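You operate a simulated robot arm through the tools that you are given. There is no shell and no other tool. Be economical: measure what you need, move in short steps, check, and stop when the job is done.

You are at the controls of a simulated two-armed robot. One attempt, no reset.

## Task
Pick up the jug with the orange handle with one hand, pass it to the other hand and put it on the top of the low grey cabinet. Take the orange tube from the top of the grey bench and put it on the right middle shelf of the cart. Put the steel elbow with red bands from the top of the green bench on the top of the cream bench. Open the small drawer with the brown mark. The order is free. Set down upright: jug with the orange handle.
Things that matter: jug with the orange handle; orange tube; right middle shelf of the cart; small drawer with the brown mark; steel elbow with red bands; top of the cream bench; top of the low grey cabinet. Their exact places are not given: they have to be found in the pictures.

It is judged by the outcome, as a careful person would: the job done as asked, and still so three seconds after it is handed in. It fails if anything else is knocked over, pushed out of place, dropped, spilled or broken.

## Robot
Two 7-joint arms with two-finger parallel grippers on one trunk, on a base that drives. Base frame: it is fixed to the floor where the robot stands at the start and does not move with it; the origin is under the middle of the robot, x ahead of it, y to its left, z up; the surface under the hand at the start is at about z = 0.82. Readings come in m, degrees, newtons and seconds.
The left shoulder is at the start at [0.08, 0.131, 0.947], the right one opposite. With the tool pointing down near the work surface each hand reaches from about 0.4 to 0.86 m from the robot's upright axis, wherever it stands, measured 20 degrees to its own side. Places, roughly: jug with the orange handle [0.5, 0, 0.75]; orange tube (19x3x3 cm) [0.4, 0.2, 0.8]; right middle shelf of the cart [-3.7, 2.6, 0.6]; small drawer with the brown mark [-6.7, 1.2, 0.9]; steel elbow with red bands (6x6x3 cm) [-3.5, 5.8, 0.9]; top of the cream bench [0.6, 3.4, 0.8]; top of the low grey cabinet [-1.4, 1.1, 0.3]. Payload 1.57 kg a hand.
The tool frame of a hand sits at the grasp point between the pads (the TCP): z along the fingers, y along the line on which they close. The tips reach 0.03 m beyond it. The gripper opens to 0.11 m. The fingers are 0.024 m wide and 0.012 m thick; the gripper's body (0.048 by 0.112 m) begins 0.078 m behind the TCP.
Orientation is that of the tool frame in the base frame, as a unit quaternion [x, y, z, w]. With the fingers straight down and closing along the base's y, the tool's x points along the base's -x, its y along +y and its z along -z.

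## Interface
- The arms move only by the tool nudge_tool. It takes "left_increments", "right_increments" or both (then of equal length, played together; a hand with none holds still); each is a list of rows, each a list of 7 numbers: the shift along the tool's x, y, z in units of 20 mm (1.0 is 20 mm), then the turn, a rotation vector about the tool's x, y, z in units of 8 degrees (1.0 is 8 degrees), then the finger opening in m, from 0 to 0.11. In form: [[tx, ty, tz, rx, ry, rz, fingers], ...]. A call has 1 to 8 rows; each row shifts and turns the commanded pose from where the row before left it, along the tool's axes as they then stand. A call with a number of a shift or a turn outside -1 to 1 is refused whole. A row lasts 0.2 s, in which the tool goes at most 0.05 m and 8.6 degrees; a call with a longer step from one row to the next is refused whole, and so is a gripper value outside its range. Where a pose cannot be reached the arm comes as near as it can. A force on the tool above 40 N (or 10 N above the force at the start of the call, whichever is more), or a blocked arm, ends the call early, and 0.2 s more pass. The fingers move at their own pace (about 0.108 m/s each) and stop on an object; they squeeze with about 25 N. The grip force told is the motor's: it shows also when the fingers shut on nothing. Time passes only in rows, and 0.2 s behind the last, so rows that do not move let the fingers close. The reply holds the time, the measured pose of the TCP, the force on the tool along the base axes, the opening and the grip force, in the units named above and with some noise, with the torque about the TCP (base axes, N m) and any sound that the robot's microphone picked up.
- Cameras (640 x 400 px; columns grow to the right, rows downward): "scene" is now at [-0.0537, 0.0056, 1.4176]; the picture's right is [0.09, -1.00, 0.00], its down [-0.58, -0.05, -0.81] and it looks along [0.81, 0.08, -0.58] (base axes); focal length 270 px, centre (320, 200). "left" rides on the left gripper at [0.07, -0.016, -0.141] in its tool frame; the picture's right is [0.23, 0.97, 0.00], its down [-0.86, 0.20, -0.48] and it looks along [-0.47, 0.11, 0.88] (tool axes); focal length 222 px, centre (320, 200). "right" rides on the right gripper at [0.07, 0.016, -0.141] in its tool frame; the picture's right is [-0.23, 0.97, 0.00], its down [-0.86, -0.20, -0.48] and it looks along [-0.47, -0.11, 0.88] (tool axes); focal length 222 px, centre (320, 200).
- get_image(camera): a new picture of that camera. The clock stands still meanwhile.
- roll_base(legs): drives the robot by 1 to 6 legs, each [ahead, left, turn to the left] in m, m and degrees, along the robot's own axes; the way and the turn of a leg run together, so that a leg with both is an arc; at most 1.5 m and 180 degrees a leg. The arms and the cameras ride along, it lands a little off, and it stops where it bumps. It gives what a move gives.
- head_to(pan, tilt): turns the head with the scene camera to pan (to the left, within 109 degrees either way) and tilt (down, from -29 to 69), counted from straight ahead of the robot. It gives what a move gives.
- locate(camera, pixels): there is no depth. For up to 12 entries [column, row, z] of the newest picture of that camera ("zoom" is the newest enlarged one), the place [x, y] in the base frame at which the ray of that pixel passes the height z, good to about 0.002 m. The clock stands still meanwhile.
- close_up(camera, box): a new picture of the part [left, top, right, bottom] of that camera's present view, enlarged. The clock stands still meanwhile.
- finish_job(): hands the job in; it is judged then, once.

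Work in short steps. Measure before you move; look again where a grasp or a placing could have gone wrong, and mend it. You have 110 turns and 100 pictures in all, those below and enlarged ones among them. Open the grippers and draw the arms clear of the work before you hand the job in, unless the task says otherwise; then end with one line.

The tools are called after "Emit:" as a command line: name --argument value ..., lists and objects as JSON in quotes. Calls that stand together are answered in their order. nudge_tool: Moves the arms, as the interface text tells. Its arguments: {"type":"object","properties":{"left_increments":{"type":"array","items":{"type":"array","items":{"type":"number"}}},"right_increments":{"type":"array","items":{"type":"array","items":{"type":"number"}}}},"required":[]} The other tools are called the same way: roll_base (legs) drives the base; head_to (pan, tilt) turns the head that bears the scene camera; get_image (camera) takes a picture; locate (camera, pixels) gives the place at which the rays of pixels pass given heights; close_up (camera, box) takes an enlarged picture of a part of a camera's view; finish_job () hands the job in.

At the start:

```text
time_s: 0.0
left_tool_pos: [0.4937, 0.2258, 1.1332]
left_tcp_rot: [0.0, 1.0, 0.0, 0.0]
left_contact_force: [0.9, 0.5, -0.8]
left_ft_torque: [-0.05, 0.01, 0.01]
left_finger_gap: 0.1098
left_finger_force: 0.0
right_tool_pos: [0.6016, -0.1662, 1.0801]
right_tcp_rot: [0.001, 1.0, 0.001, 0.0]
right_contact_force: [-0.6, 0.1, -0.3]
right_ft_torque: [-0.01, 0.01, -0.01]
right_finger_gap: 0.11
right_finger_force: 0.1
robot x, y, heading: [0.0012, -0.0021, -0.0]
head pan, tilt: [5.4, 35.5]
```

scene: 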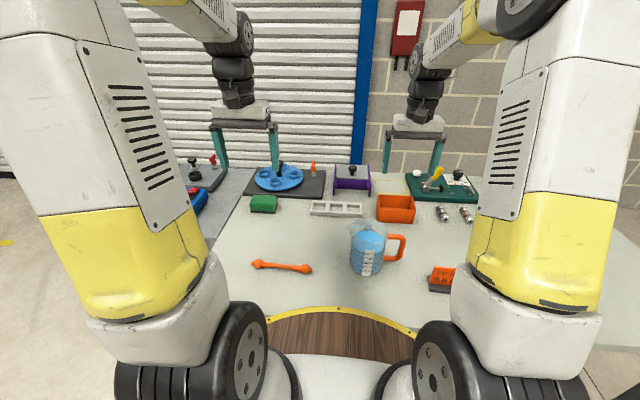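
right: 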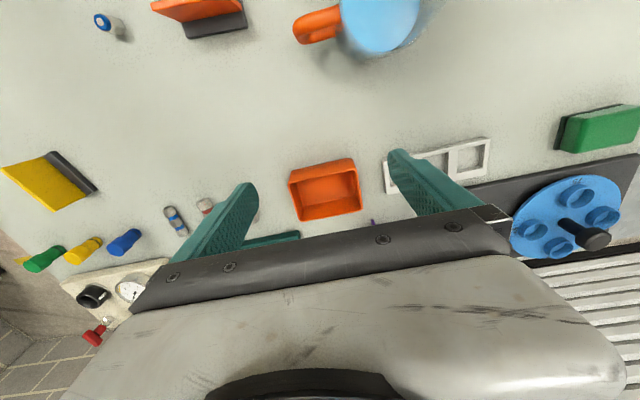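
left: 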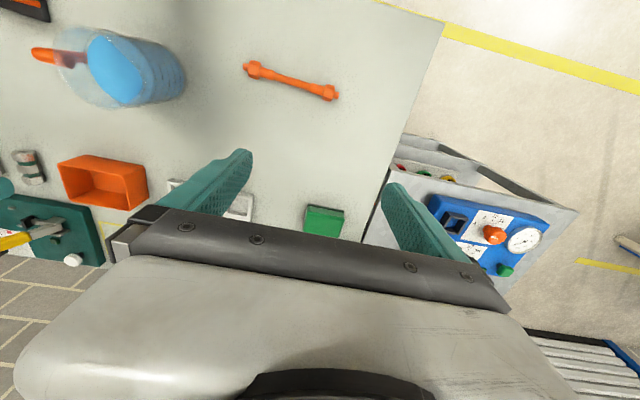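

I'll measure the jug (about 367,250) and the orange tube (about 282,266) in the scene picture and look closer.

Emit:
locate --camera "scene" --pixels '[[255, 264, 0.82], [308, 268, 0.82], [282, 266, 0.83], [365, 273, 0.82], [350, 262, 0.82], [383, 262, 0.82], [405, 245, 0.9], [367, 232, 0.98]]'

Emit:
close_up --camera "scene" --box '[230, 200, 470, 350]'

Emit:
locate --camera "left" --pixels '[[250, 70, 0.83], [332, 93, 0.83], [290, 80, 0.83]]'

```text
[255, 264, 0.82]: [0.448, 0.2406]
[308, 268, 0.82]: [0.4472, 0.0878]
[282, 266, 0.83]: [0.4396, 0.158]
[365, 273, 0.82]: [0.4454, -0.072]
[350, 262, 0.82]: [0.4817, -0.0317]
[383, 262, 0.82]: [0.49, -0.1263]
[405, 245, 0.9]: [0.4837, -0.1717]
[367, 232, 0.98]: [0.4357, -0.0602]
```

```text
2.67 times, centred on (350, 275) of scene
```

zoom: 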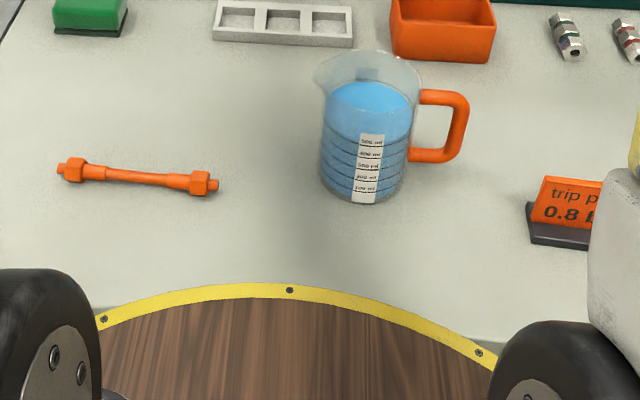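

```text
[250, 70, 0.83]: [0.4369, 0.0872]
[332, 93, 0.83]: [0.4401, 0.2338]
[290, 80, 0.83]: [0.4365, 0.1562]
```

The jug's base spans zoom columns ~320–403; I measure base and rim edges, and the handle.

Emit:
locate --camera "zoom" --pixels '[[362, 203, 0.82], [320, 178, 0.82], [403, 178, 0.82], [366, 50, 0.95], [366, 50, 0.96], [366, 50, 0.97], [421, 70, 0.96], [318, 66, 0.96], [365, 86, 0.96], [466, 105, 0.92], [440, 160, 0.87]]'

Emit:
close_up --camera "left" --box '[0, 0, 240, 150]'

Emit:
close_up --camera "right" --box '[260, 0, 500, 150]'

```text
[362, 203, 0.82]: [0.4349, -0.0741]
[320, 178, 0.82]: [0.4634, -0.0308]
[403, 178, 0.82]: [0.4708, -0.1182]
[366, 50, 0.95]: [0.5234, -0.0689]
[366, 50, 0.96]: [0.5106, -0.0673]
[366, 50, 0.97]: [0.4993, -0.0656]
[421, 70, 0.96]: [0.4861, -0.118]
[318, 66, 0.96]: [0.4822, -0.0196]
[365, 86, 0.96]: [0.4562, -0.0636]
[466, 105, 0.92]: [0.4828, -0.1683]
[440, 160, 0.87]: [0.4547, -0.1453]
```

```text
2.67 times, centred on (120, 75) of left
```

zoom: 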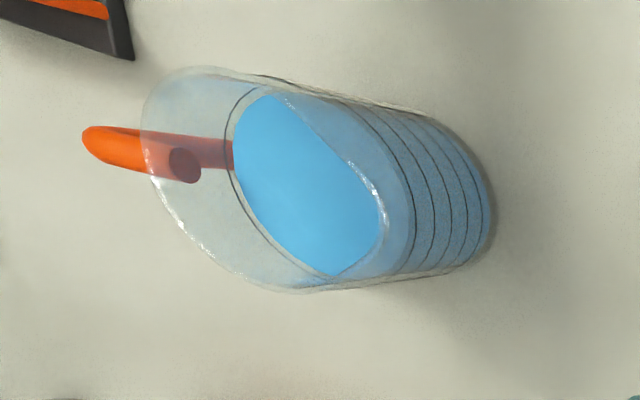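

```text
2.67 times, centred on (380, 75) of right
```

zoom: 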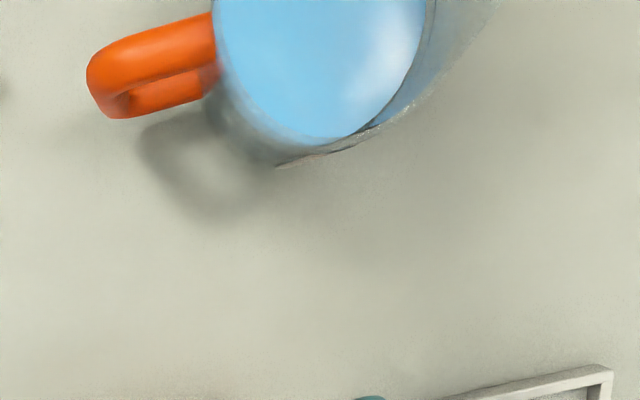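

I cross-check the jug with the left and right hand cameras.

Emit:
locate --camera "left" --pixels '[[184.8, 82.5, 0.82], [171, 54, 0.82], [163, 102, 0.82], [52.6, 41, 0.95], [66, 26, 0.95], [108.8, 109.5, 0.95], [76, 87, 0.95]]'

Emit:
locate --camera "right" --pixels '[[363, 62, 0.82], [340, 5, 0.95], [363, 60, 0.95], [293, 28, 0.92]]'

```text
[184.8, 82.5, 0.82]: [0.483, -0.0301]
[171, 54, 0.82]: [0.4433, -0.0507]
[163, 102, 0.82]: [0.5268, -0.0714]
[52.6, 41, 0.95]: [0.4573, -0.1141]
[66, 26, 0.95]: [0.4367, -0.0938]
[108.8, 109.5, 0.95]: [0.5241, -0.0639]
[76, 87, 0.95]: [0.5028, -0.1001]
```

```text
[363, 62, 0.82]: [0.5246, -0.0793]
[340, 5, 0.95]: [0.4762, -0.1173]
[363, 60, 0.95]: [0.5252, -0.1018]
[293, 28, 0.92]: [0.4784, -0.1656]
```

Jug: centre about (0.480, -0.075), radius ~0.045, rim z ~0.95, handle toward -y. I turn the left hand so that it can grip the lower body from the +y side: first 90° about tool z.

Emit:
nudge_tool --left_increments '[[0, 0, 0, 0, 0, -1, 0.11], [0, 0, 0, 0, 0, -1, 0.11], [0, 0, 0, 0, 0, -1, 0.11], [0, 0, 0, 0, 0, -1, 0.11], [0, 0, 0, 0, 0, -1, 0.11], [0, 0, 0, 0, 0, -1, 0.11], [0, 0, 0, 0, 0, -1, 0.11], [0, 0, 0, 0, 0, -1, 0.11]]' --right_increments '[[0, 0, -1, 0, 0, -1, 0.11], [0, 0, -1, 0, 0, -1, 0.11], [0, 0, 0, 0, 0, -1, 0.11], [0, 0, 0, 0, 0, -1, 0.11], [0, 0, 0, 0, 0, -1, 0.11], [0, 0, 0, 0, 0, -1, 0.11], [0, 0, 0, 0, 0, -1, 0.11], [0, 0, 0, 0, 0, -1, 0.11]]'

Emit:
nudge_tool --left_increments '[[0, 0, 0, 0, 0, -1, 0.11], [0, 0, 0, 0, 0, -1, 0.11], [0, 0, 0, 0, 0, -1, 0.11], [0, 0, 0, 0, 0, -0.25, 0.11], [0, 0, 0, 0, 1, 0, 0.11], [0, 0, 0, 0, 1, 0, 0.11], [0, 0, 0, 0, 1, 0, 0.11], [0, 0, 0, 0, 1, 0, 0.11]]' --right_increments '[[0, 0, 0, 0, 0, -1, 0.11], [0, 0, 0, 0, 0, -1, 0.11], [0, 0, 0, 0, 0, -1, 0.11], [0, 0, 0, 0, 0, -0.25, 0.11], [0, 0, 0, 0, 0, 0, 0.11], [0, 0, 0, 0, 0, 0, 0.11], [0, 0, 0, 0, 0, 0, 0.11], [0, 0, 0, 0, 0, 0, 0.11]]'

Emit:
nudge_tool --left_increments '[[0, 0, 0, 0, 1, 0, 0.11], [0, 0, 0, 0, 1, 0, 0.11], [0, 0, 0, 0, 1, 0, 0.11], [0, 0, 0, 0, 0.5, 0, 0.11], [0, 0, 0, 0, 0, 0, 0.11]]'

Emit:
get_image --camera "scene"

```text
time_s: 1.8
left_tool_pos: [0.4943, 0.2241, 1.1344]
left_tcp_rot: [-0.531, 0.847, 0.0, 0.0]
left_contact_force: [-0.7, 0.8, 0.5]
left_ft_torque: [-0.05, 0.01, -0.02]
left_finger_gap: 0.1101
left_finger_force: 0.1
right_tool_pos: [0.6014, -0.1657, 1.1211]
right_tcp_rot: [-0.531, 0.847, 0.0, 0.0]
right_contact_force: [-0.9, -0.3, -0.2]
right_ft_torque: [0.0, 0.04, -0.03]
right_finger_gap: 0.1101
right_finger_force: 0.0
robot x, y, heading: [-0.0009, 0.0016, 0.1]
head pan, tilt: [5.4, 35.5]
```

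```text
time_s: 3.6
left_tool_pos: [0.4942, 0.2239, 1.1348]
left_tcp_rot: [-0.679, 0.68, -0.195, -0.196]
left_contact_force: [-0.9, -0.3, 0.6]
left_ft_torque: [0.05, -0.03, -0.01]
left_finger_gap: 0.1099
left_finger_force: 0.1
right_tool_pos: [0.6021, -0.1664, 1.1201]
right_tcp_rot: [-0.707, 0.707, 0.0, 0.0]
right_contact_force: [0.0, -0.2, -0.6]
right_ft_torque: [-0.02, 0.03, 0.02]
right_finger_gap: 0.1099
right_finger_force: 0.0
robot x, y, heading: [0.0026, 0.0015, 0.2]
head pan, tilt: [5.4, 35.5]
```

```text
time_s: 4.8
left_tool_pos: [0.4943, 0.2247, 1.1337]
left_tcp_rot: [-0.612, 0.613, -0.354, -0.354]
left_contact_force: [0.7, -0.2, -0.2]
left_ft_torque: [0.01, -0.02, -0.01]
left_finger_gap: 0.1099
left_finger_force: 0.1
right_tool_pos: [0.602, -0.1665, 1.1194]
right_tcp_rot: [-0.706, 0.708, 0.0, -0.001]
right_contact_force: [0.1, 0.9, -0.1]
right_ft_torque: [-0.01, 0.01, 0.04]
right_finger_gap: 0.1102
right_finger_force: 0.1
robot x, y, heading: [0.0032, -0.0008, -0.1]
head pan, tilt: [5.4, 35.5]
```

```text
93 pictures are left
```

scene: 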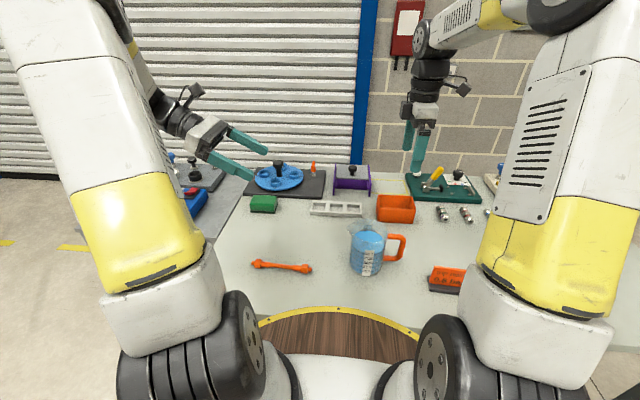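

The left hand is oriented as wanted. I bring it to a stand-off at about (0.480, 0.060, 0.94).

Emit:
nudge_tool --left_increments '[[-0.54, 0.09, 1, 0, 0, 0, 0.11], [-0.54, 0.09, 1, 0, 0, 0, 0.11], [-0.54, 0.09, 1, 0, 0, 0, 0.11], [-0.54, 0.09, 1, 0, 0, 0, 0.11], [-0.54, 0.09, 1, 0, 0, 0, 0.11], [-0.54, 0.09, 1, 0, 0, 0, 0.11], [-0.54, 0.09, 1, 0, 0, 0, 0.11], [-0.54, 0.07, 1, 0, 0, 0, 0.11]]'

Emit:
nudge_tool --left_increments '[[0, 0, 1, 0, 0, 0, 0.11], [0, 0, 1, 0, 0, 0, 0.11], [0, 0, 1, 0, 0, 0, 0.11], [0, 0, 0.95, 0, 0, 0, 0.11], [0, 0, 0, 0, 0, 0, 0.11]]'

Emit:
get_image --camera "left"

Emit:
get_image --camera "scene"

```text
time_s: 6.6
left_tool_pos: [0.4787, 0.1301, 0.979]
left_tcp_rot: [-0.612, 0.613, -0.353, -0.354]
left_contact_force: [0.2, 0.0, -0.2]
left_ft_torque: [0.02, -0.01, -0.01]
left_finger_gap: 0.11
left_finger_force: 0.1
right_tool_pos: [0.6016, -0.1661, 1.1206]
right_tcp_rot: [0.707, -0.707, 0.0, 0.0]
right_contact_force: [0.0, 0.9, -0.6]
right_ft_torque: [-0.02, -0.02, 0.0]
right_finger_gap: 0.1099
right_finger_force: 0.1
robot x, y, heading: [0.0021, -0.0025, 0.0]
head pan, tilt: [5.4, 35.5]
```

```text
time_s: 7.8
left_tool_pos: [0.4787, 0.0604, 0.9386]
left_tcp_rot: [0.613, -0.612, 0.354, 0.353]
left_contact_force: [0.5, 1.1, -0.6]
left_ft_torque: [-0.02, 0.02, 0.03]
left_finger_gap: 0.1101
left_finger_force: 0.0
right_tool_pos: [0.6015, -0.1672, 1.1204]
right_tcp_rot: [0.707, -0.707, -0.001, -0.001]
right_contact_force: [0.5, 0.4, -0.6]
right_ft_torque: [0.02, -0.01, -0.02]
right_finger_gap: 0.11
right_finger_force: 0.0
robot x, y, heading: [-0.0061, 0.0007, 0.1]
head pan, tilt: [5.4, 35.5]
```

```text
92 pictures are left
```

left: 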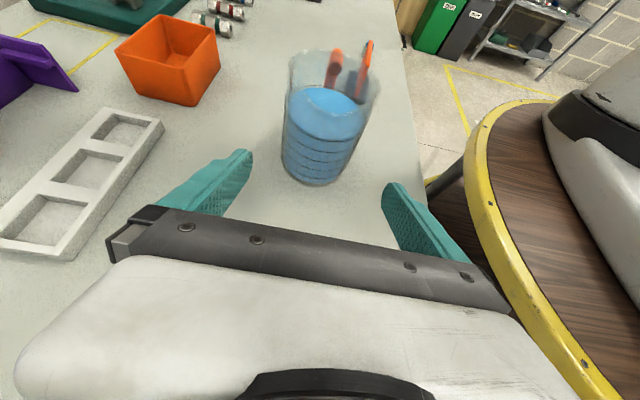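

```text
91 pictures are left
```

scene: 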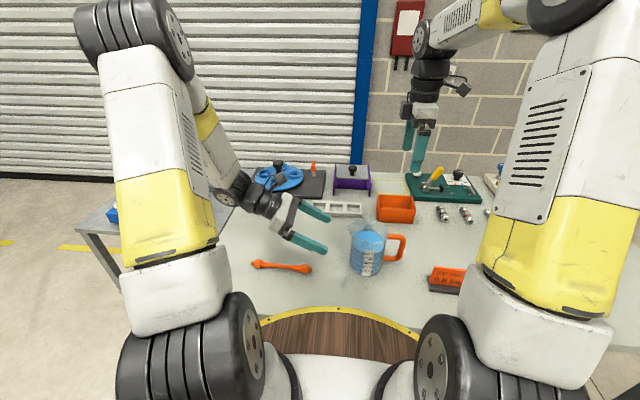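

In the left picture the jug base spans roughly (282,160) to (345,175), bottom at (312,186). I verify its position against the finger midline.

Emit:
locate --camera "left" --pixels '[[282, 158, 0.82], [346, 168, 0.82], [311, 187, 0.82], [287, 95, 0.93], [376, 100, 0.93], [330, 85, 0.93]]'

```text
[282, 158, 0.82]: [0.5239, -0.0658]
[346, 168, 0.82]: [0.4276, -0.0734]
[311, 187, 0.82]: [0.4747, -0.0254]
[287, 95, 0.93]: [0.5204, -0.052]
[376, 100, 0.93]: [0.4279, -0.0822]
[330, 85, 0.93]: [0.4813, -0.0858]
```

Jug centre x≈0.4755; TCP x is 0.4787, so I shift 3 mm and advance 0.14 m along the fingers.

Emit:
nudge_tool --left_increments '[[0, 0.15, 1, 0, 0, 0, 0.11], [0, 0, 1, 0, 0, 0, 0.11], [0, 0, 1, 0, 0, 0, 0.11], [0, 0, 1, 0, 0, 0, 0.11], [0, 0, 1, 0, 0, 0, 0.11], [0, 0, 1, 0, 0, 0, 0.11], [0, 0, 1, 0, 0, 0, 0.11]]'

Emit:
get_image --camera "left"

Emit:
close_up --camera "scene" --box '[230, 180, 470, 330]'

```text
time_s: 9.4
left_tool_pos: [0.4747, -0.0607, 0.8688]
left_tcp_rot: [-0.612, 0.612, -0.353, -0.355]
left_contact_force: [-0.2, 0.0, -0.5]
left_ft_torque: [0.03, -0.01, 0.02]
left_finger_gap: 0.1101
left_finger_force: 0.1
right_tool_pos: [0.6013, -0.1664, 1.1208]
right_tcp_rot: [-0.707, 0.708, 0.0, 0.0]
right_contact_force: [-0.5, 0.2, -0.4]
right_ft_torque: [-0.02, -0.01, 0.03]
right_finger_gap: 0.1098
right_finger_force: 0.1
robot x, y, heading: [-0.0002, -0.0006, -0.0]
head pan, tilt: [5.4, 35.5]
```

```text
90 pictures are left
```

left: 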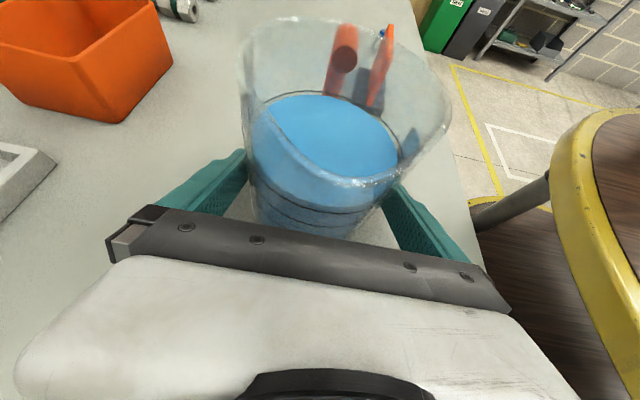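

```text
2.67 times, centred on (350, 255) of scene
```

zoom: 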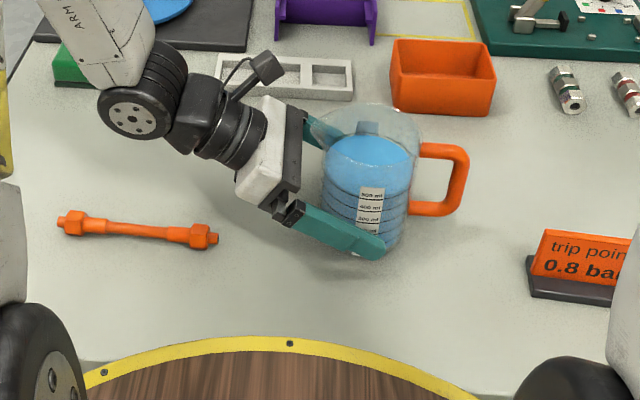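

The fingers straddle the lower body well. I close and hold.

Emit:
nudge_tool --left_increments '[[0, 0, 0, 0, 0, 0, 0.07], [0, 0, 0, 0, 0, 0, 0.07], [0, 0, 0, 0, 0, 0, 0.07], [0, 0, 0, 0, 0, 0, 0.07]]'

```text
time_s: 10.4
left_tool_pos: [0.4755, -0.0604, 0.8688]
left_tcp_rot: [-0.612, 0.613, -0.354, -0.354]
left_contact_force: [0.7, -1.6, 0.6]
left_ft_torque: [-0.05, -0.13, 0.02]
left_finger_gap: 0.0891
left_finger_force: 24.6
right_tool_pos: [0.6024, -0.1658, 1.1207]
right_tcp_rot: [0.707, -0.707, 0.0, 0.0]
right_contact_force: [-1.0, 0.6, 0.9]
right_ft_torque: [0.03, 0.03, -0.01]
right_finger_gap: 0.1101
right_finger_force: 0.1
robot x, y, heading: [-0.0005, -0.0007, -0.0]
head pan, tilt: [5.4, 35.5]
```

Gripped at 0.089 m with 24.6 N. I lift slowly 8 cm straight up.

Emit:
nudge_tool --left_increments '[[0.3, 0, -0.173, 0, 0, 0, 0.05], [0.5, 0, -0.289, 0, 0, 0, 0.05], [0.6, 0, -0.346, 0, 0, 0, 0.05], [0.6, 0, -0.346, 0, 0, 0, 0.05], [0.6, 0, -0.346, 0, 0, 0, 0.05], [0.5, 0, -0.289, 0, 0, 0, 0.05], [0.3, 0, -0.173, 0, 0, 0, 0.05]]'

Emit:
close_up --camera "scene" --box '[230, 150, 470, 300]'

```text
time_s: 12.0
left_tool_pos: [0.4764, -0.0604, 0.9485]
left_tcp_rot: [0.613, -0.612, 0.353, 0.354]
left_contact_force: [-0.6, -0.4, -7.2]
left_ft_torque: [0.19, -0.02, 0.0]
left_finger_gap: 0.0891
left_finger_force: 24.3
right_tool_pos: [0.6022, -0.1663, 1.1204]
right_tcp_rot: [0.707, -0.707, 0.0, 0.001]
right_contact_force: [0.0, 1.0, 0.8]
right_ft_torque: [0.0, 0.02, -0.03]
right_finger_gap: 0.1099
right_finger_force: 0.0
robot x, y, heading: [0.0006, 0.0014, -0.1]
head pan, tilt: [5.4, 35.5]
```

```text
2.67 times, centred on (350, 225) of scene
```

zoom: 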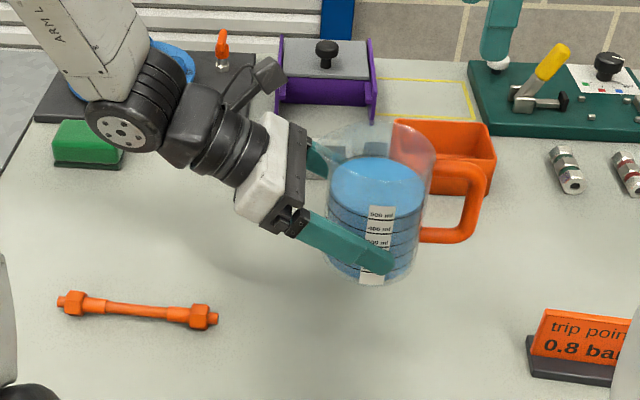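

Jug lifted clean (~0.75 kg) and upright. I bring the right hand above it: target (0.4755, -0.074) at z 1.12.

Emit:
nudge_tool --right_increments '[[-0.66, 0.9, 0, 0, 0, 0, 0.11], [-0.66, 0.9, 0, 0, 0, 0, 0.11], [-0.66, 0.9, 0, 0, 0, 0, 0.11], [-0.66, 0.9, 0, 0, 0, 0, 0.11], [-0.66, 0.9, 0, 0, 0, 0, 0.11], [-0.66, 0.9, 0, 0, 0, 0, 0.11], [-0.66, 0.9, 0, 0, 0, 0, 0.11], [0, 0, 0, 0, 0, 0, 0.11]]'

Emit:
get_image --camera "right"

Emit:
close_up --camera "scene" --box '[230, 110, 470, 260]'

```text
time_s: 13.8
left_tool_pos: [0.4773, -0.0603, 0.9486]
left_tcp_rot: [0.613, -0.612, 0.354, 0.353]
left_contact_force: [0.0, 0.3, -5.6]
left_ft_torque: [0.18, 0.01, 0.0]
left_finger_gap: 0.0892
left_finger_force: 25.0
right_tool_pos: [0.4768, -0.0754, 1.1188]
right_tcp_rot: [0.707, -0.707, 0.0, 0.0]
right_contact_force: [0.2, -0.7, -0.3]
right_ft_torque: [-0.03, 0.0, 0.02]
right_finger_gap: 0.11
right_finger_force: 0.0
robot x, y, heading: [-0.0018, -0.0004, 0.1]
head pan, tilt: [5.4, 35.5]
```

```text
87 pictures are left
```

right: 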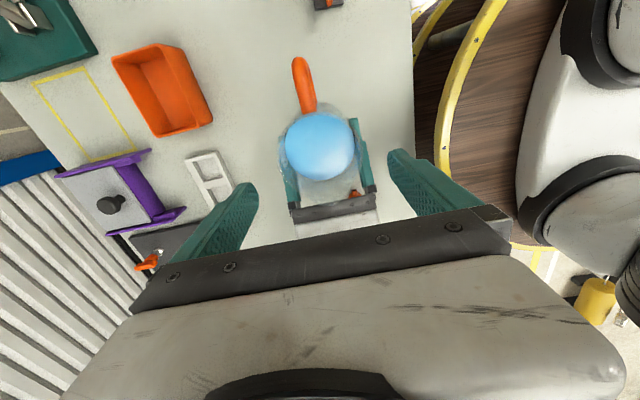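

```text
2.67 times, centred on (350, 185) of scene
```

zoom: 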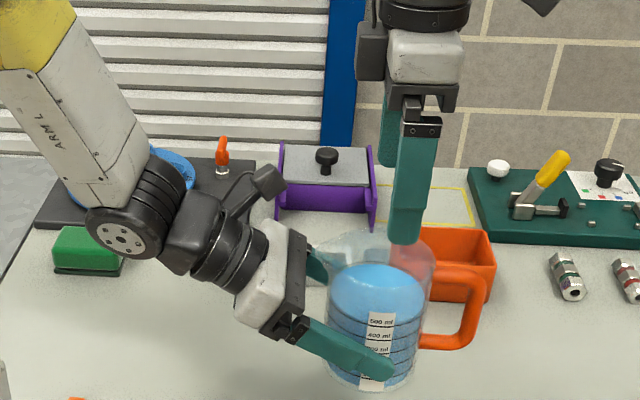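

I check the rim's centre in the right picture (rim edges ~ (279,150), (362,138), (318,104)).

Emit:
close_up --camera "right" --box '[240, 50, 400, 250]'

Emit:
locate --camera "right" --pixels '[[279, 150, 1.03], [362, 138, 1.03], [318, 104, 1.03], [297, 62, 1.0]]'

```text
2.00 times, centred on (320, 150) of right
```

zoom: 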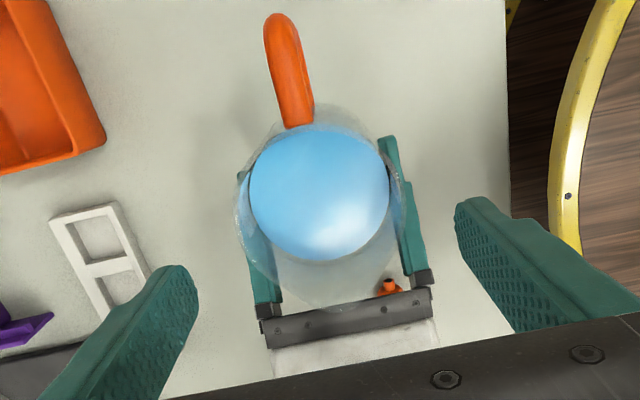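

```text
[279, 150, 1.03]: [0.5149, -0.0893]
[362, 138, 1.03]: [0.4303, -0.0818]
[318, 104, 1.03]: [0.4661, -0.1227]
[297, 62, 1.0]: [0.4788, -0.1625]
```

Emit:
locate --camera "zoom" --pixels '[[237, 218, 1.03], [405, 195, 1.03], [315, 104, 1.03], [325, 311, 1.03], [282, 15, 0.99]]'

```text
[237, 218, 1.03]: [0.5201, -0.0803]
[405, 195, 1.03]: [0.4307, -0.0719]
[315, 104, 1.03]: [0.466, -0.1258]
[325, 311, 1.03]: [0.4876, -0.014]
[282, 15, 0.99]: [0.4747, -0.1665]
```

Rim centred x≈0.4755, y≈-0.077, matching the TCP. I lower the right hand 9 cm and look.

Emit:
nudge_tool --right_increments '[[0.05, 0.05, 1, 0, 0, 0, 0.11], [0, 0, 1, 0, 0, 0, 0.11], [0, 0, 1, 0, 0, 0, 0.11], [0, 0, 0.8, 0, 0, 0, 0.11], [0, 0, 0.7, 0, 0, 0, 0.11], [0, 0, 0, 0, 0, 0, 0.11]]'

Emit:
get_image --camera "right"

Emit:
close_up --camera "scene" --box '[270, 130, 450, 260]'

```text
time_s: 15.2
left_tool_pos: [0.4763, -0.0594, 0.9472]
left_tcp_rot: [-0.612, 0.612, -0.354, -0.354]
left_contact_force: [0.5, -0.4, -6.4]
left_ft_torque: [0.19, 0.02, -0.02]
left_finger_gap: 0.0891
left_finger_force: 25.4
right_tool_pos: [0.4755, -0.0755, 1.0299]
right_tcp_rot: [-0.707, 0.707, 0.001, 0.0]
right_contact_force: [-0.6, -0.2, -1.0]
right_ft_torque: [0.01, 0.01, -0.02]
right_finger_gap: 0.11
right_finger_force: 0.2
robot x, y, heading: [0.0029, -0.0, 0.2]
head pan, tilt: [5.4, 35.5]
```

```text
84 pictures are left
```

right: 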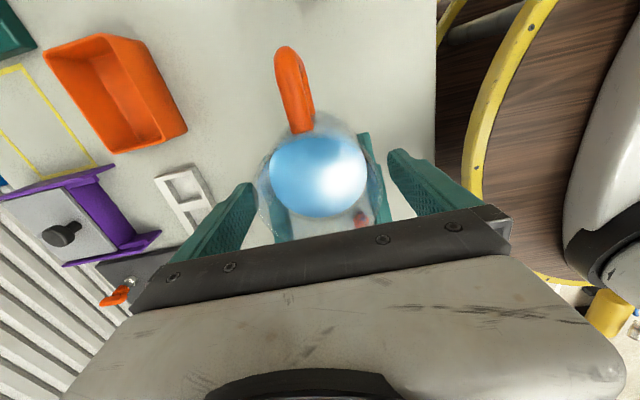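

```text
3.08 times, centred on (360, 195) of scene
```

zoom: 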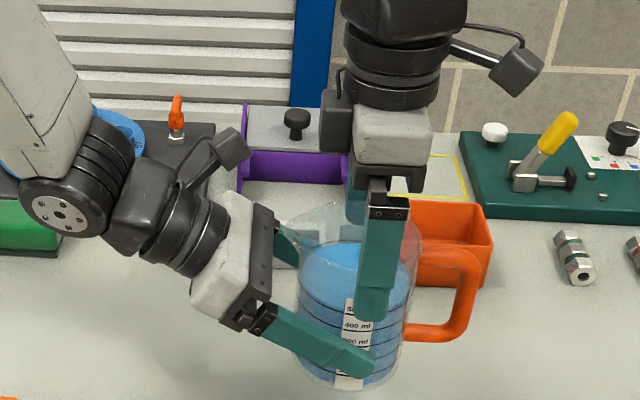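

Fingertips are ~17 px above the left finger in the picture; I lower another 13 mm and close.

Emit:
nudge_tool --right_increments '[[0.1, 0, 0.4, 0, 0, 0, 0.11], [0, 0, 0.25, 0, 0, 0, 0.11], [0, 0, 0, 0, 0, 0, 0.05], [0, 0, 0, 0, 0, 0, 0.05], [0, 0, 0, 0, 0, 0, 0.05], [0, 0, 0, 0, 0, 0, 0.05]]'

Emit:
close_up --camera "scene" --box '[270, 130, 450, 260]'

```text
time_s: 16.6
left_tool_pos: [0.4755, -0.0604, 0.948]
left_tcp_rot: [-0.612, 0.613, -0.353, -0.354]
left_contact_force: [-20.2, 5.8, -2.1]
left_ft_torque: [-0.41, -1.06, -0.2]
left_finger_gap: 0.0889
left_finger_force: 25.1
right_tool_pos: [0.4756, -0.0764, 1.0191]
right_tcp_rot: [-0.707, 0.707, -0.002, 0.001]
right_contact_force: [20.8, -5.7, 0.1]
right_ft_torque: [0.13, -0.4, -0.2]
right_finger_gap: 0.0891
right_finger_force: 24.9
robot x, y, heading: [0.0001, -0.0006, 0.1]
head pan, tilt: [5.4, 35.5]
```

```text
3.08 times, centred on (360, 195) of scene
```

zoom: 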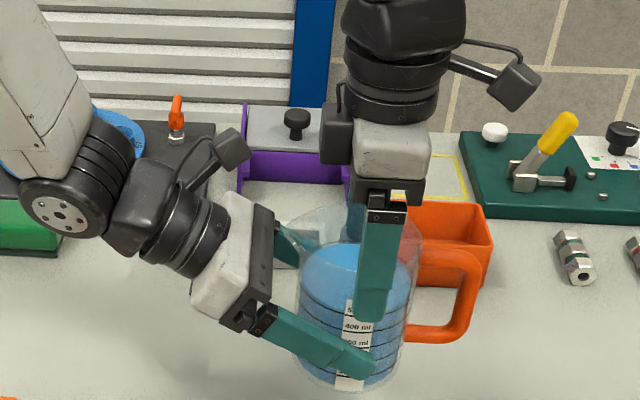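

Both hands hold, with a 20 N side push between them; I ease the right hand ~1.5 mm toward +x.

Emit:
nudge_tool --right_increments '[[0, -0.07, 0, 0, 0, 0, 0.05], [0, 0, 0, 0, 0, 0, 0.05]]'

```text
time_s: 17.2
left_tool_pos: [0.4764, -0.0596, 0.9484]
left_tcp_rot: [-0.613, 0.613, -0.352, -0.353]
left_contact_force: [-17.8, 3.5, -10.3]
left_ft_torque: [-0.14, -0.33, -0.38]
left_finger_gap: 0.0893
left_finger_force: 24.9
right_tool_pos: [0.4764, -0.0771, 1.018]
right_tcp_rot: [0.707, -0.707, 0.001, 0.0]
right_contact_force: [17.6, -3.5, 4.6]
right_ft_torque: [0.17, -0.87, 0.12]
right_finger_gap: 0.0891
right_finger_force: 24.9
robot x, y, heading: [0.0007, -0.0003, -0.1]
head pan, tilt: [5.4, 35.5]
```

Little change; it's a mm-level offset. I open the left hand and retreat along its fingers.

Emit:
nudge_tool --left_increments '[[0, 0, 0, 0, 0, 0, 0.095], [0, 0, 0, 0, 0, 0, 0.11], [0, 0, 0, 0, 0, 0, 0.11]]' --right_increments '[[0, 0, 0, 0, 0, 0, 0.05], [0, 0, 0, 0, 0, 0, 0.05], [0, 0, 0, 0, 0, 0, 0.05]]'

Emit:
nudge_tool --left_increments '[[0, 0, -0.5, 0, 0, 0, 0.11], [0, 0, -1, 0, 0, 0, 0.11], [0, 0, -1, 0, 0, 0, 0.11], [0, 0, -1, 0, 0, 0, 0.11], [0, 0, -1, 0, 0, 0, 0.11], [0, 0, -1, 0, 0, 0, 0.11], [0, 0, -1, 0, 0, 0, 0.11], [0, 0, -1, 0, 0, 0, 0.11]]'

Emit:
get_image --camera "scene"

```text
time_s: 18.0
left_tool_pos: [0.4778, -0.0602, 0.9479]
left_tcp_rot: [0.613, -0.612, 0.353, 0.353]
left_contact_force: [-0.3, 0.3, -0.6]
left_ft_torque: [0.05, 0.01, -0.02]
left_finger_gap: 0.1103
left_finger_force: 0.2
right_tool_pos: [0.4758, -0.0763, 1.0165]
right_tcp_rot: [0.707, -0.707, -0.001, 0.0]
right_contact_force: [0.6, 1.0, 0.0]
right_ft_torque: [0.07, 0.04, -0.01]
right_finger_gap: 0.0891
right_finger_force: 25.0
robot x, y, heading: [0.002, -0.0004, -0.1]
head pan, tilt: [5.4, 35.5]
```

```text
time_s: 19.8
left_tool_pos: [0.4753, 0.0706, 1.0238]
left_tcp_rot: [0.613, -0.612, 0.354, 0.354]
left_contact_force: [0.3, 0.9, -0.4]
left_ft_torque: [0.0, 0.05, 0.01]
left_finger_gap: 0.1101
left_finger_force: 0.0
right_tool_pos: [0.4747, -0.076, 1.0166]
right_tcp_rot: [0.707, -0.707, 0.0, 0.001]
right_contact_force: [0.8, -0.1, 0.4]
right_ft_torque: [0.1, 0.05, -0.01]
right_finger_gap: 0.0893
right_finger_force: 25.1
robot x, y, heading: [-0.0036, -0.0026, -0.0]
head pan, tilt: [5.4, 35.5]
```

```text
81 pictures are left
```

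scene: 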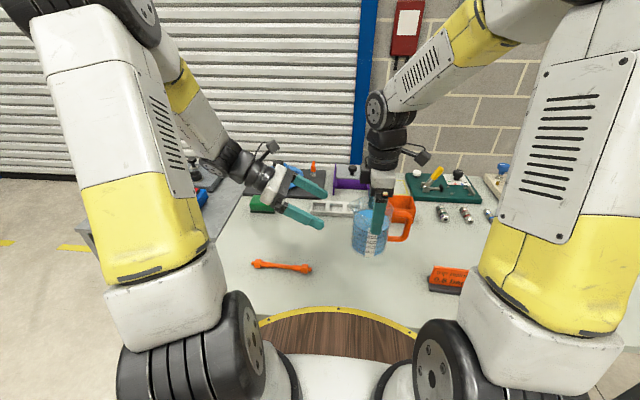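

The right hand's force reads no weight, so I look closely at the jug.

Emit:
close_up --camera "scene" --box '[270, 150, 450, 280]'

Emit:
nudge_tool --right_increments '[[0, 0, 0, 0, 0, 0, 0.05]]'

```text
3.08 times, centred on (360, 215) of scene
```

zoom: 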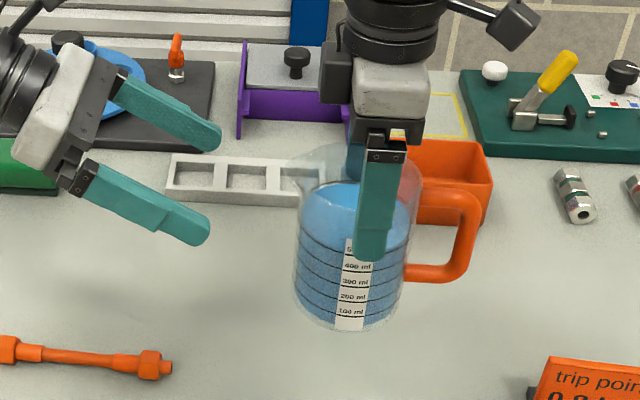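

```text
time_s: 20.2
left_tool_pos: [0.4755, 0.07, 1.024]
left_tcp_rot: [0.613, -0.612, 0.354, 0.353]
left_contact_force: [-0.2, 1.3, 0.8]
left_ft_torque: [0.0, -0.02, 0.0]
left_finger_gap: 0.1098
left_finger_force: 0.1
right_tool_pos: [0.4767, -0.0764, 1.0177]
right_tcp_rot: [-0.707, 0.707, 0.0, 0.0]
right_contact_force: [0.4, 0.0, -0.7]
right_ft_torque: [0.07, 0.0, -0.01]
right_finger_gap: 0.0894
right_finger_force: 25.2
robot x, y, heading: [-0.0007, 0.0005, 0.0]
head pan, tilt: [5.4, 35.5]
```

The jug hangs securely from the right hand, upright. Next the left hand goes to a stand-off by the tube's near end (0.438, 0.294, 0.90), keeping its tilt, so the tube will later stick out ahead into the shelf.

Emit:
nudge_tool --left_increments '[[-1, 0.17, -0.6, 0, 0, 0, 0.11], [-1, 0.17, -0.6, 0, 0, 0, 0.11], [-1, 0.17, -0.6, 0, 0, 0, 0.11], [-1, 0.17, -0.6, 0, 0, 0, 0.11], [-1, 0.17, -0.6, 0, 0, 0, 0.11], [-1, 0.17, -0.6, 0, 0, 0, 0.11], [-1, 0.17, -0.6, 0, 0, 0, 0.11], [-1, 0.17, -0.6, 0, 0, 0, 0.11]]' --right_increments '[[0, 0, -0.3, 0, 0, 0, 0.05], [0, 0, -0.4, 0, 0, 0, 0.05], [0, 0, -0.4, 0, 0, 0, 0.05], [0, 0, -0.4, 0, 0, 0, 0.05], [0, 0, -0.4, 0, 0, 0, 0.05], [0, 0, -0.3, 0, 0, 0, 0.05], [0, 0, 0, 0, 0, 0, 0.05], [0, 0, 0, 0, 0, 0, 0.05]]'

Emit:
nudge_tool --left_increments '[[-1, 0.17, -0.6, 0, 0, 0, 0.11], [-1, 0.17, -0.6, 0, 0, 0, 0.11], [-0.97, 0.17, -0.6, 0, 0, 0, 0.08], [0, 0, 0, 0, 0, 0, 0.08]]'

Emit:
get_image --camera "left"

Emit:
get_image --camera "scene"

```text
time_s: 22.0
left_tool_pos: [0.4481, 0.2314, 0.9317]
left_tcp_rot: [-0.612, 0.613, -0.354, -0.354]
left_contact_force: [-0.8, -0.3, 0.5]
left_ft_torque: [0.05, 0.0, 0.04]
left_finger_gap: 0.1101
left_finger_force: 0.0
right_tool_pos: [0.4752, -0.0768, 1.0615]
right_tcp_rot: [-0.707, 0.707, 0.0, 0.0]
right_contact_force: [-0.4, 0.5, -6.2]
right_ft_torque: [0.1, -0.01, 0.01]
right_finger_gap: 0.0889
right_finger_force: 25.5
robot x, y, heading: [-0.001, -0.0023, 0.3]
head pan, tilt: [5.4, 35.5]
```

```text
time_s: 23.0
left_tool_pos: [0.4388, 0.2935, 0.8987]
left_tcp_rot: [-0.612, 0.613, -0.353, -0.353]
left_contact_force: [0.6, 1.1, 0.0]
left_ft_torque: [0.0, 0.0, 0.02]
left_finger_gap: 0.0801
left_finger_force: 0.0
right_tool_pos: [0.4755, -0.0771, 1.0613]
right_tcp_rot: [-0.707, 0.707, 0.0, 0.0]
right_contact_force: [-0.4, 0.1, -6.2]
right_ft_torque: [0.08, 0.0, 0.03]
right_finger_gap: 0.0891
right_finger_force: 24.8
robot x, y, heading: [0.0024, -0.0012, -0.1]
head pan, tilt: [5.4, 35.5]
```

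```text
79 pictures are left
```

left: 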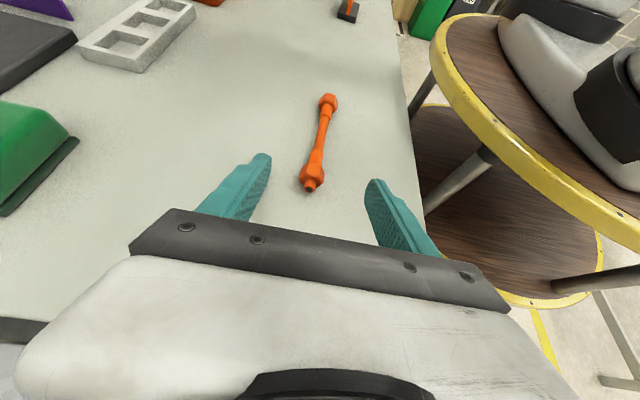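

```text
78 pictures are left
```

scene: 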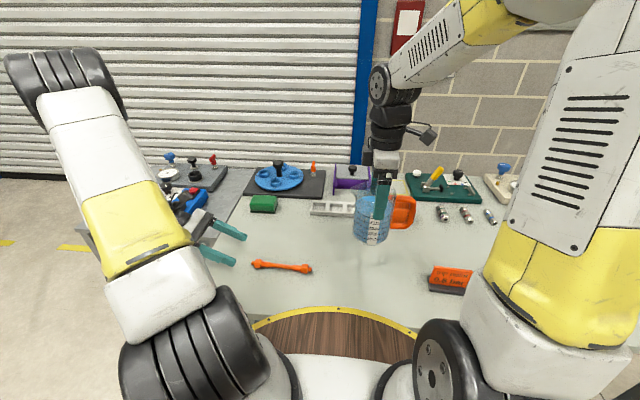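

Weight now shows on the right hand (6.2 N). I measure the tube in the left picture.

Emit:
locate --camera "left" --pixels '[[311, 188, 0.835], [312, 174, 0.835], [315, 158, 0.835], [321, 130, 0.835], [328, 98, 0.835], [329, 92, 0.835]]'

Emit:
close_up --camera "left" --box '[260, 80, 380, 200]'

```text
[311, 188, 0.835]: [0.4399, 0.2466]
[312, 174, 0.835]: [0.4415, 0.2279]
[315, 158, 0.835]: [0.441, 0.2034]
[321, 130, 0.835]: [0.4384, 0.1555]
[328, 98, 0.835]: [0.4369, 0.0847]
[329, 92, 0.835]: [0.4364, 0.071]
```

```text
3.33 times, centred on (320, 140) of left
```

zoom: 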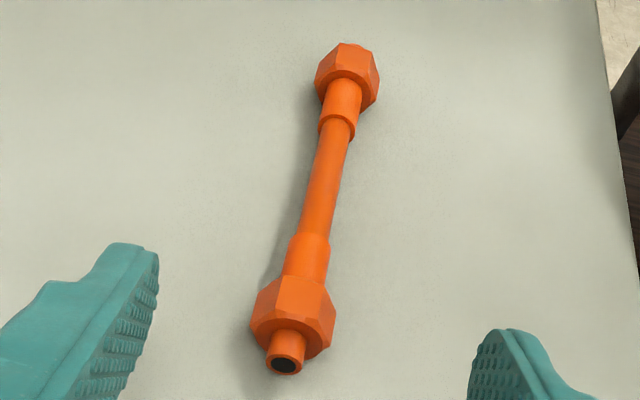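

I grip on the near sleeve (y≈0.20): advance 9 cm along the fingers to TCP (0.441, 0.217, 0.850), then close.

Emit:
nudge_tool --left_increments '[[0, -0.1, 1, 0, 0, 0, 0.08], [0, 0, 1, 0, 0, 0, 0.08], [-0.1, 0, 1, 0, 0, 0, 0.08], [-0.1, 0, 1, 0, 0, 0, 0.08], [0, 0, 0.5, 0, 0, 0, 0.08], [0, 0, 0, 0, 0, 0, 0.0], [0, 0, 0, 0, 0, 0, 0.0], [0, 0, 0, 0, 0, 0, 0.0]]'

Emit:
get_image --camera "left"

```text
time_s: 24.8
left_tool_pos: [0.4424, 0.2171, 0.853]
left_tcp_rot: [-0.611, 0.612, -0.355, -0.354]
left_contact_force: [-0.4, -3.8, 14.0]
left_ft_torque: [-0.26, -0.01, 0.09]
left_finger_gap: 0.0173
left_finger_force: 25.0
right_tool_pos: [0.4749, -0.077, 1.0622]
right_tcp_rot: [-0.707, 0.707, 0.0, 0.0]
right_contact_force: [0.4, -0.1, -5.2]
right_ft_torque: [0.06, -0.02, 0.02]
right_finger_gap: 0.0891
right_finger_force: 25.1
robot x, y, heading: [0.0006, -0.0034, 0.2]
head pan, tilt: [5.4, 35.5]
```

```text
76 pictures are left
```

left: 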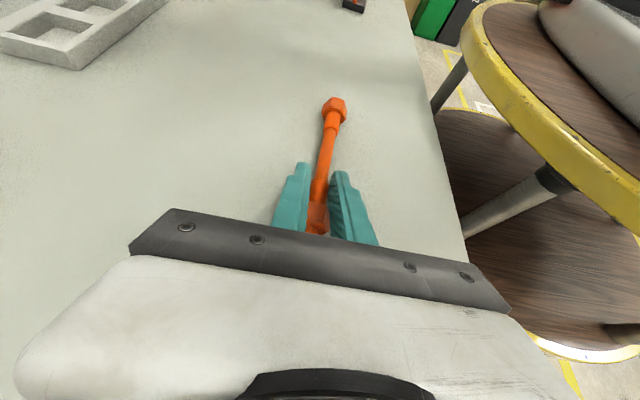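

Tube gripped (17 mm). I lift it straight up ~13 cm.

Emit:
nudge_tool --left_increments '[[0.4, 0, -0.23, 0, 0, 0, 0], [0.9, 0, -0.52, 0, 0, 0, 0], [0.9, 0, -0.52, 0, 0, 0, 0], [0.9, 0, -0.52, 0, 0, 0, 0], [0.9, 0, -0.52, 0, 0, 0, 0], [0.9, 0, -0.52, 0, 0, 0, 0], [0.9, 0, -0.52, 0, 0, 0, 0]]'

Emit:
get_image --camera "left"

Emit:
head_to --pan 109 --tilt 20

Emit:
get_image --camera "scene"

```text
time_s: 26.4
left_tool_pos: [0.4419, 0.2185, 0.9866]
left_tcp_rot: [0.612, -0.612, 0.353, 0.354]
left_contact_force: [-0.3, 0.2, -1.4]
left_ft_torque: [0.04, 0.02, -0.02]
left_finger_gap: 0.0109
left_finger_force: 25.2
right_tool_pos: [0.4743, -0.0771, 1.0614]
right_tcp_rot: [0.707, -0.707, 0.0, 0.0]
right_contact_force: [-0.2, 0.4, -6.3]
right_ft_torque: [0.08, 0.0, -0.02]
right_finger_gap: 0.0891
right_finger_force: 24.8
robot x, y, heading: [-0.0015, -0.0007, -0.1]
head pan, tilt: [5.4, 35.5]
```

```text
75 pictures are left
```

left: 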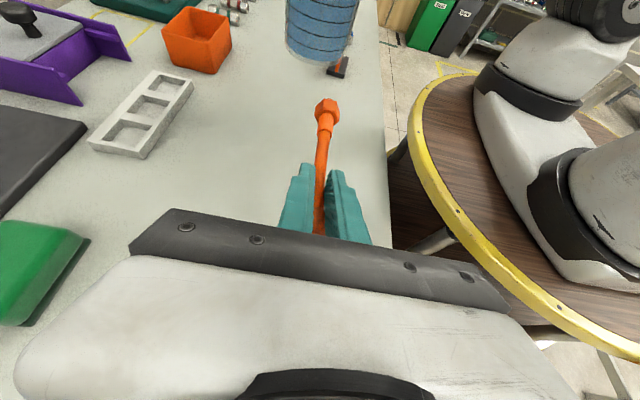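

```text
time_s: 28.2
left_tool_pos: [0.4417, 0.217, 0.9853]
left_tcp_rot: [-0.612, 0.613, -0.353, -0.353]
left_contact_force: [0.1, 0.0, -1.1]
left_ft_torque: [0.01, 0.01, 0.01]
left_finger_gap: 0.0111
left_finger_force: 25.3
right_tool_pos: [0.4747, -0.0775, 1.0628]
right_tcp_rot: [-0.707, 0.707, 0.0, 0.0]
right_contact_force: [0.0, -0.2, -5.6]
right_ft_torque: [0.07, -0.02, -0.03]
right_finger_gap: 0.0891
right_finger_force: 25.1
robot x, y, heading: [0.0021, 0.0016, 0.0]
head pan, tilt: [108.9, 20.0]
```

```text
74 pictures are left
```

scene: 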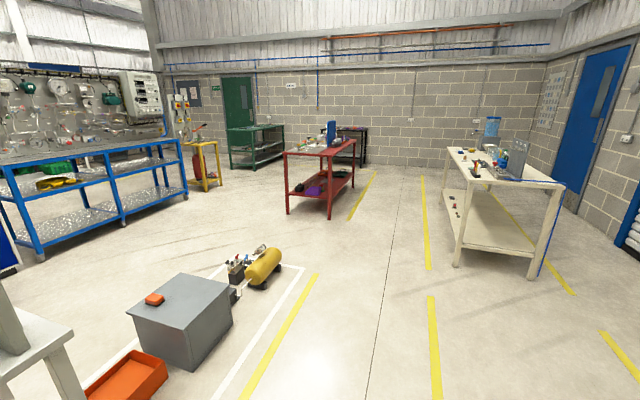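

The cabinet with an orange item on its top is at (180,300). I measure its top corners and zoom.

Emit:
close_up --camera "scene" --box '[80, 230, 320, 390]'

Emit:
locate --camera "scene" --pixels '[[127, 312, 0.33], [181, 272, 0.33], [233, 287, 0.33], [187, 330, 0.33], [192, 371, 0], [233, 324, 0], [154, 299, 0.33]]'

Emit:
close_up --camera "scene" --box '[0, 60, 240, 240]'

```text
2.50 times, centred on (200, 310) of scene
```

zoom: 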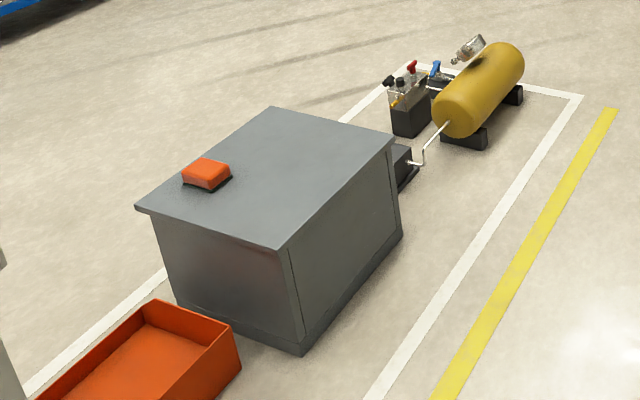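

```text
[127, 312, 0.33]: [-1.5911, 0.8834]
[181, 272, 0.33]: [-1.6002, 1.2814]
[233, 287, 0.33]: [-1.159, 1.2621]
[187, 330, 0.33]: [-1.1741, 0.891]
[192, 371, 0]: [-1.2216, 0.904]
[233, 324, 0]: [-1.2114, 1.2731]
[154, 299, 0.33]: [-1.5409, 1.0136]
```

```text
2.22 times, centred on (120, 150) of scene
```

zoom: 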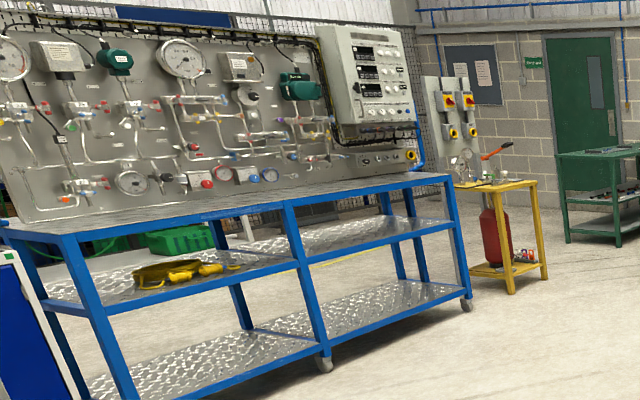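

Cabinet top spans x≈-1.60..-1.17, y≈0.88..1.28, with free area around (-1.33,1.10). Before driving I look behind on the other side and down-left for obstacles.

Emit:
head_to --pan 109 --tilt 55

Emit:
get_image --camera "scene"

Emit:
head_to --pan -109 --tilt 30

Emit:
get_image --camera "scene"

```text
time_s: 29.2
left_tool_pos: [0.4416, 0.2169, 0.9864]
left_tcp_rot: [0.612, -0.612, 0.354, 0.353]
left_contact_force: [-0.2, 0.6, -0.6]
left_ft_torque: [0.04, 0.01, 0.02]
left_finger_gap: 0.0111
left_finger_force: 24.9
right_tool_pos: [0.475, -0.0773, 1.0625]
right_tcp_rot: [-0.707, 0.707, 0.0, -0.001]
right_contact_force: [-0.3, -0.3, -6.0]
right_ft_torque: [0.1, 0.01, 0.03]
right_finger_gap: 0.089
right_finger_force: 24.9
robot x, y, heading: [-0.0012, 0.0001, 0.2]
head pan, tilt: [108.9, 55.0]
```

```text
71 pictures are left
```

scene: 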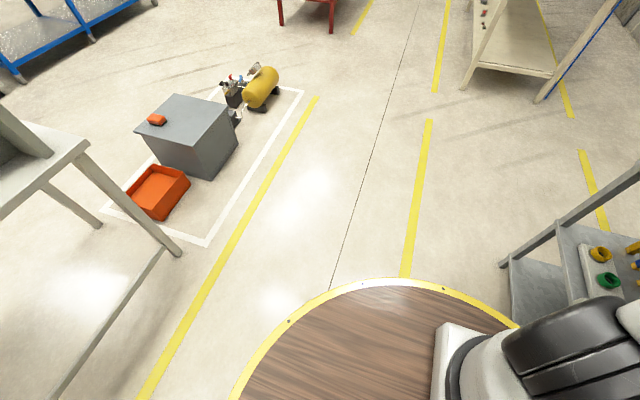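

```text
time_s: 32.3
left_tool_pos: [0.4422, 0.2167, 0.9849]
left_tcp_rot: [0.613, -0.612, 0.354, 0.353]
left_contact_force: [0.5, 0.1, -0.9]
left_ft_torque: [0.05, 0.0, 0.02]
left_finger_gap: 0.0111
left_finger_force: 25.1
right_tool_pos: [0.4755, -0.0761, 1.0611]
right_tcp_rot: [-0.707, 0.707, 0.0, 0.0]
right_contact_force: [1.3, -0.4, -5.2]
right_ft_torque: [0.1, -0.01, -0.02]
right_finger_gap: 0.089
right_finger_force: 24.8
robot x, y, heading: [-0.0022, 0.0003, -0.2]
head pan, tilt: [-108.9, 30.0]
```

```text
70 pictures are left
```

scene: 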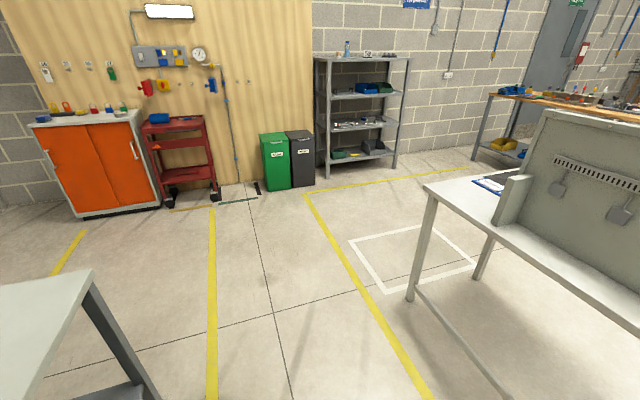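

A bench stands behind me; I measure its front edge, here corner (428,188) and foot (410,298).

Emit:
locate --camera "scene" --pixels '[[410, 298, 0], [426, 188, 0.82], [475, 278, 0], [560, 290, 0.82]]'

Emit:
head_to --pan 109 --tilt 40

Emit:
get_image --camera "scene"

Emit:
locate --camera "scene" --pixels '[[180, 310, 0], [90, 206, 0.82]]'

```text
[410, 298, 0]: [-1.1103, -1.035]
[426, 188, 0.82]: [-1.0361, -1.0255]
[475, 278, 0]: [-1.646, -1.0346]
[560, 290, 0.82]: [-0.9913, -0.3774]
```

```text
time_s: 35.5
left_tool_pos: [0.4423, 0.2176, 0.9862]
left_tcp_rot: [-0.613, 0.613, -0.353, -0.353]
left_contact_force: [-0.5, -0.6, -0.6]
left_ft_torque: [0.04, 0.01, -0.01]
left_finger_gap: 0.0109
left_finger_force: 25.1
right_tool_pos: [0.4752, -0.0776, 1.0609]
right_tcp_rot: [0.708, -0.707, 0.0, 0.0]
right_contact_force: [-0.1, -0.2, -7.4]
right_ft_torque: [0.06, 0.01, 0.0]
right_finger_gap: 0.0894
right_finger_force: 24.6
robot x, y, heading: [0.0007, -0.0, -0.3]
head pan, tilt: [108.9, 40.0]
```

```text
69 pictures are left
```

scene: 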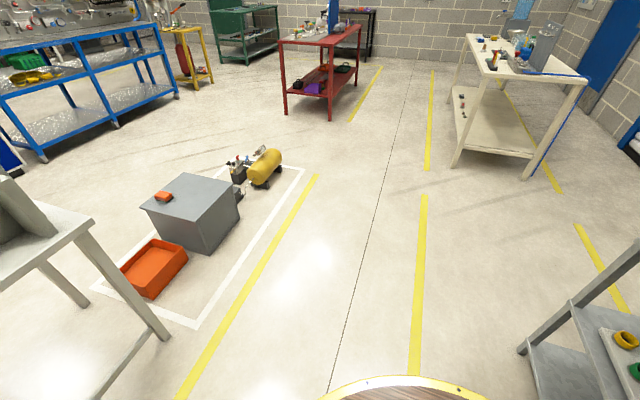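

```text
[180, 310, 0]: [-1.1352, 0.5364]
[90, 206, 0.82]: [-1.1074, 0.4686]
```

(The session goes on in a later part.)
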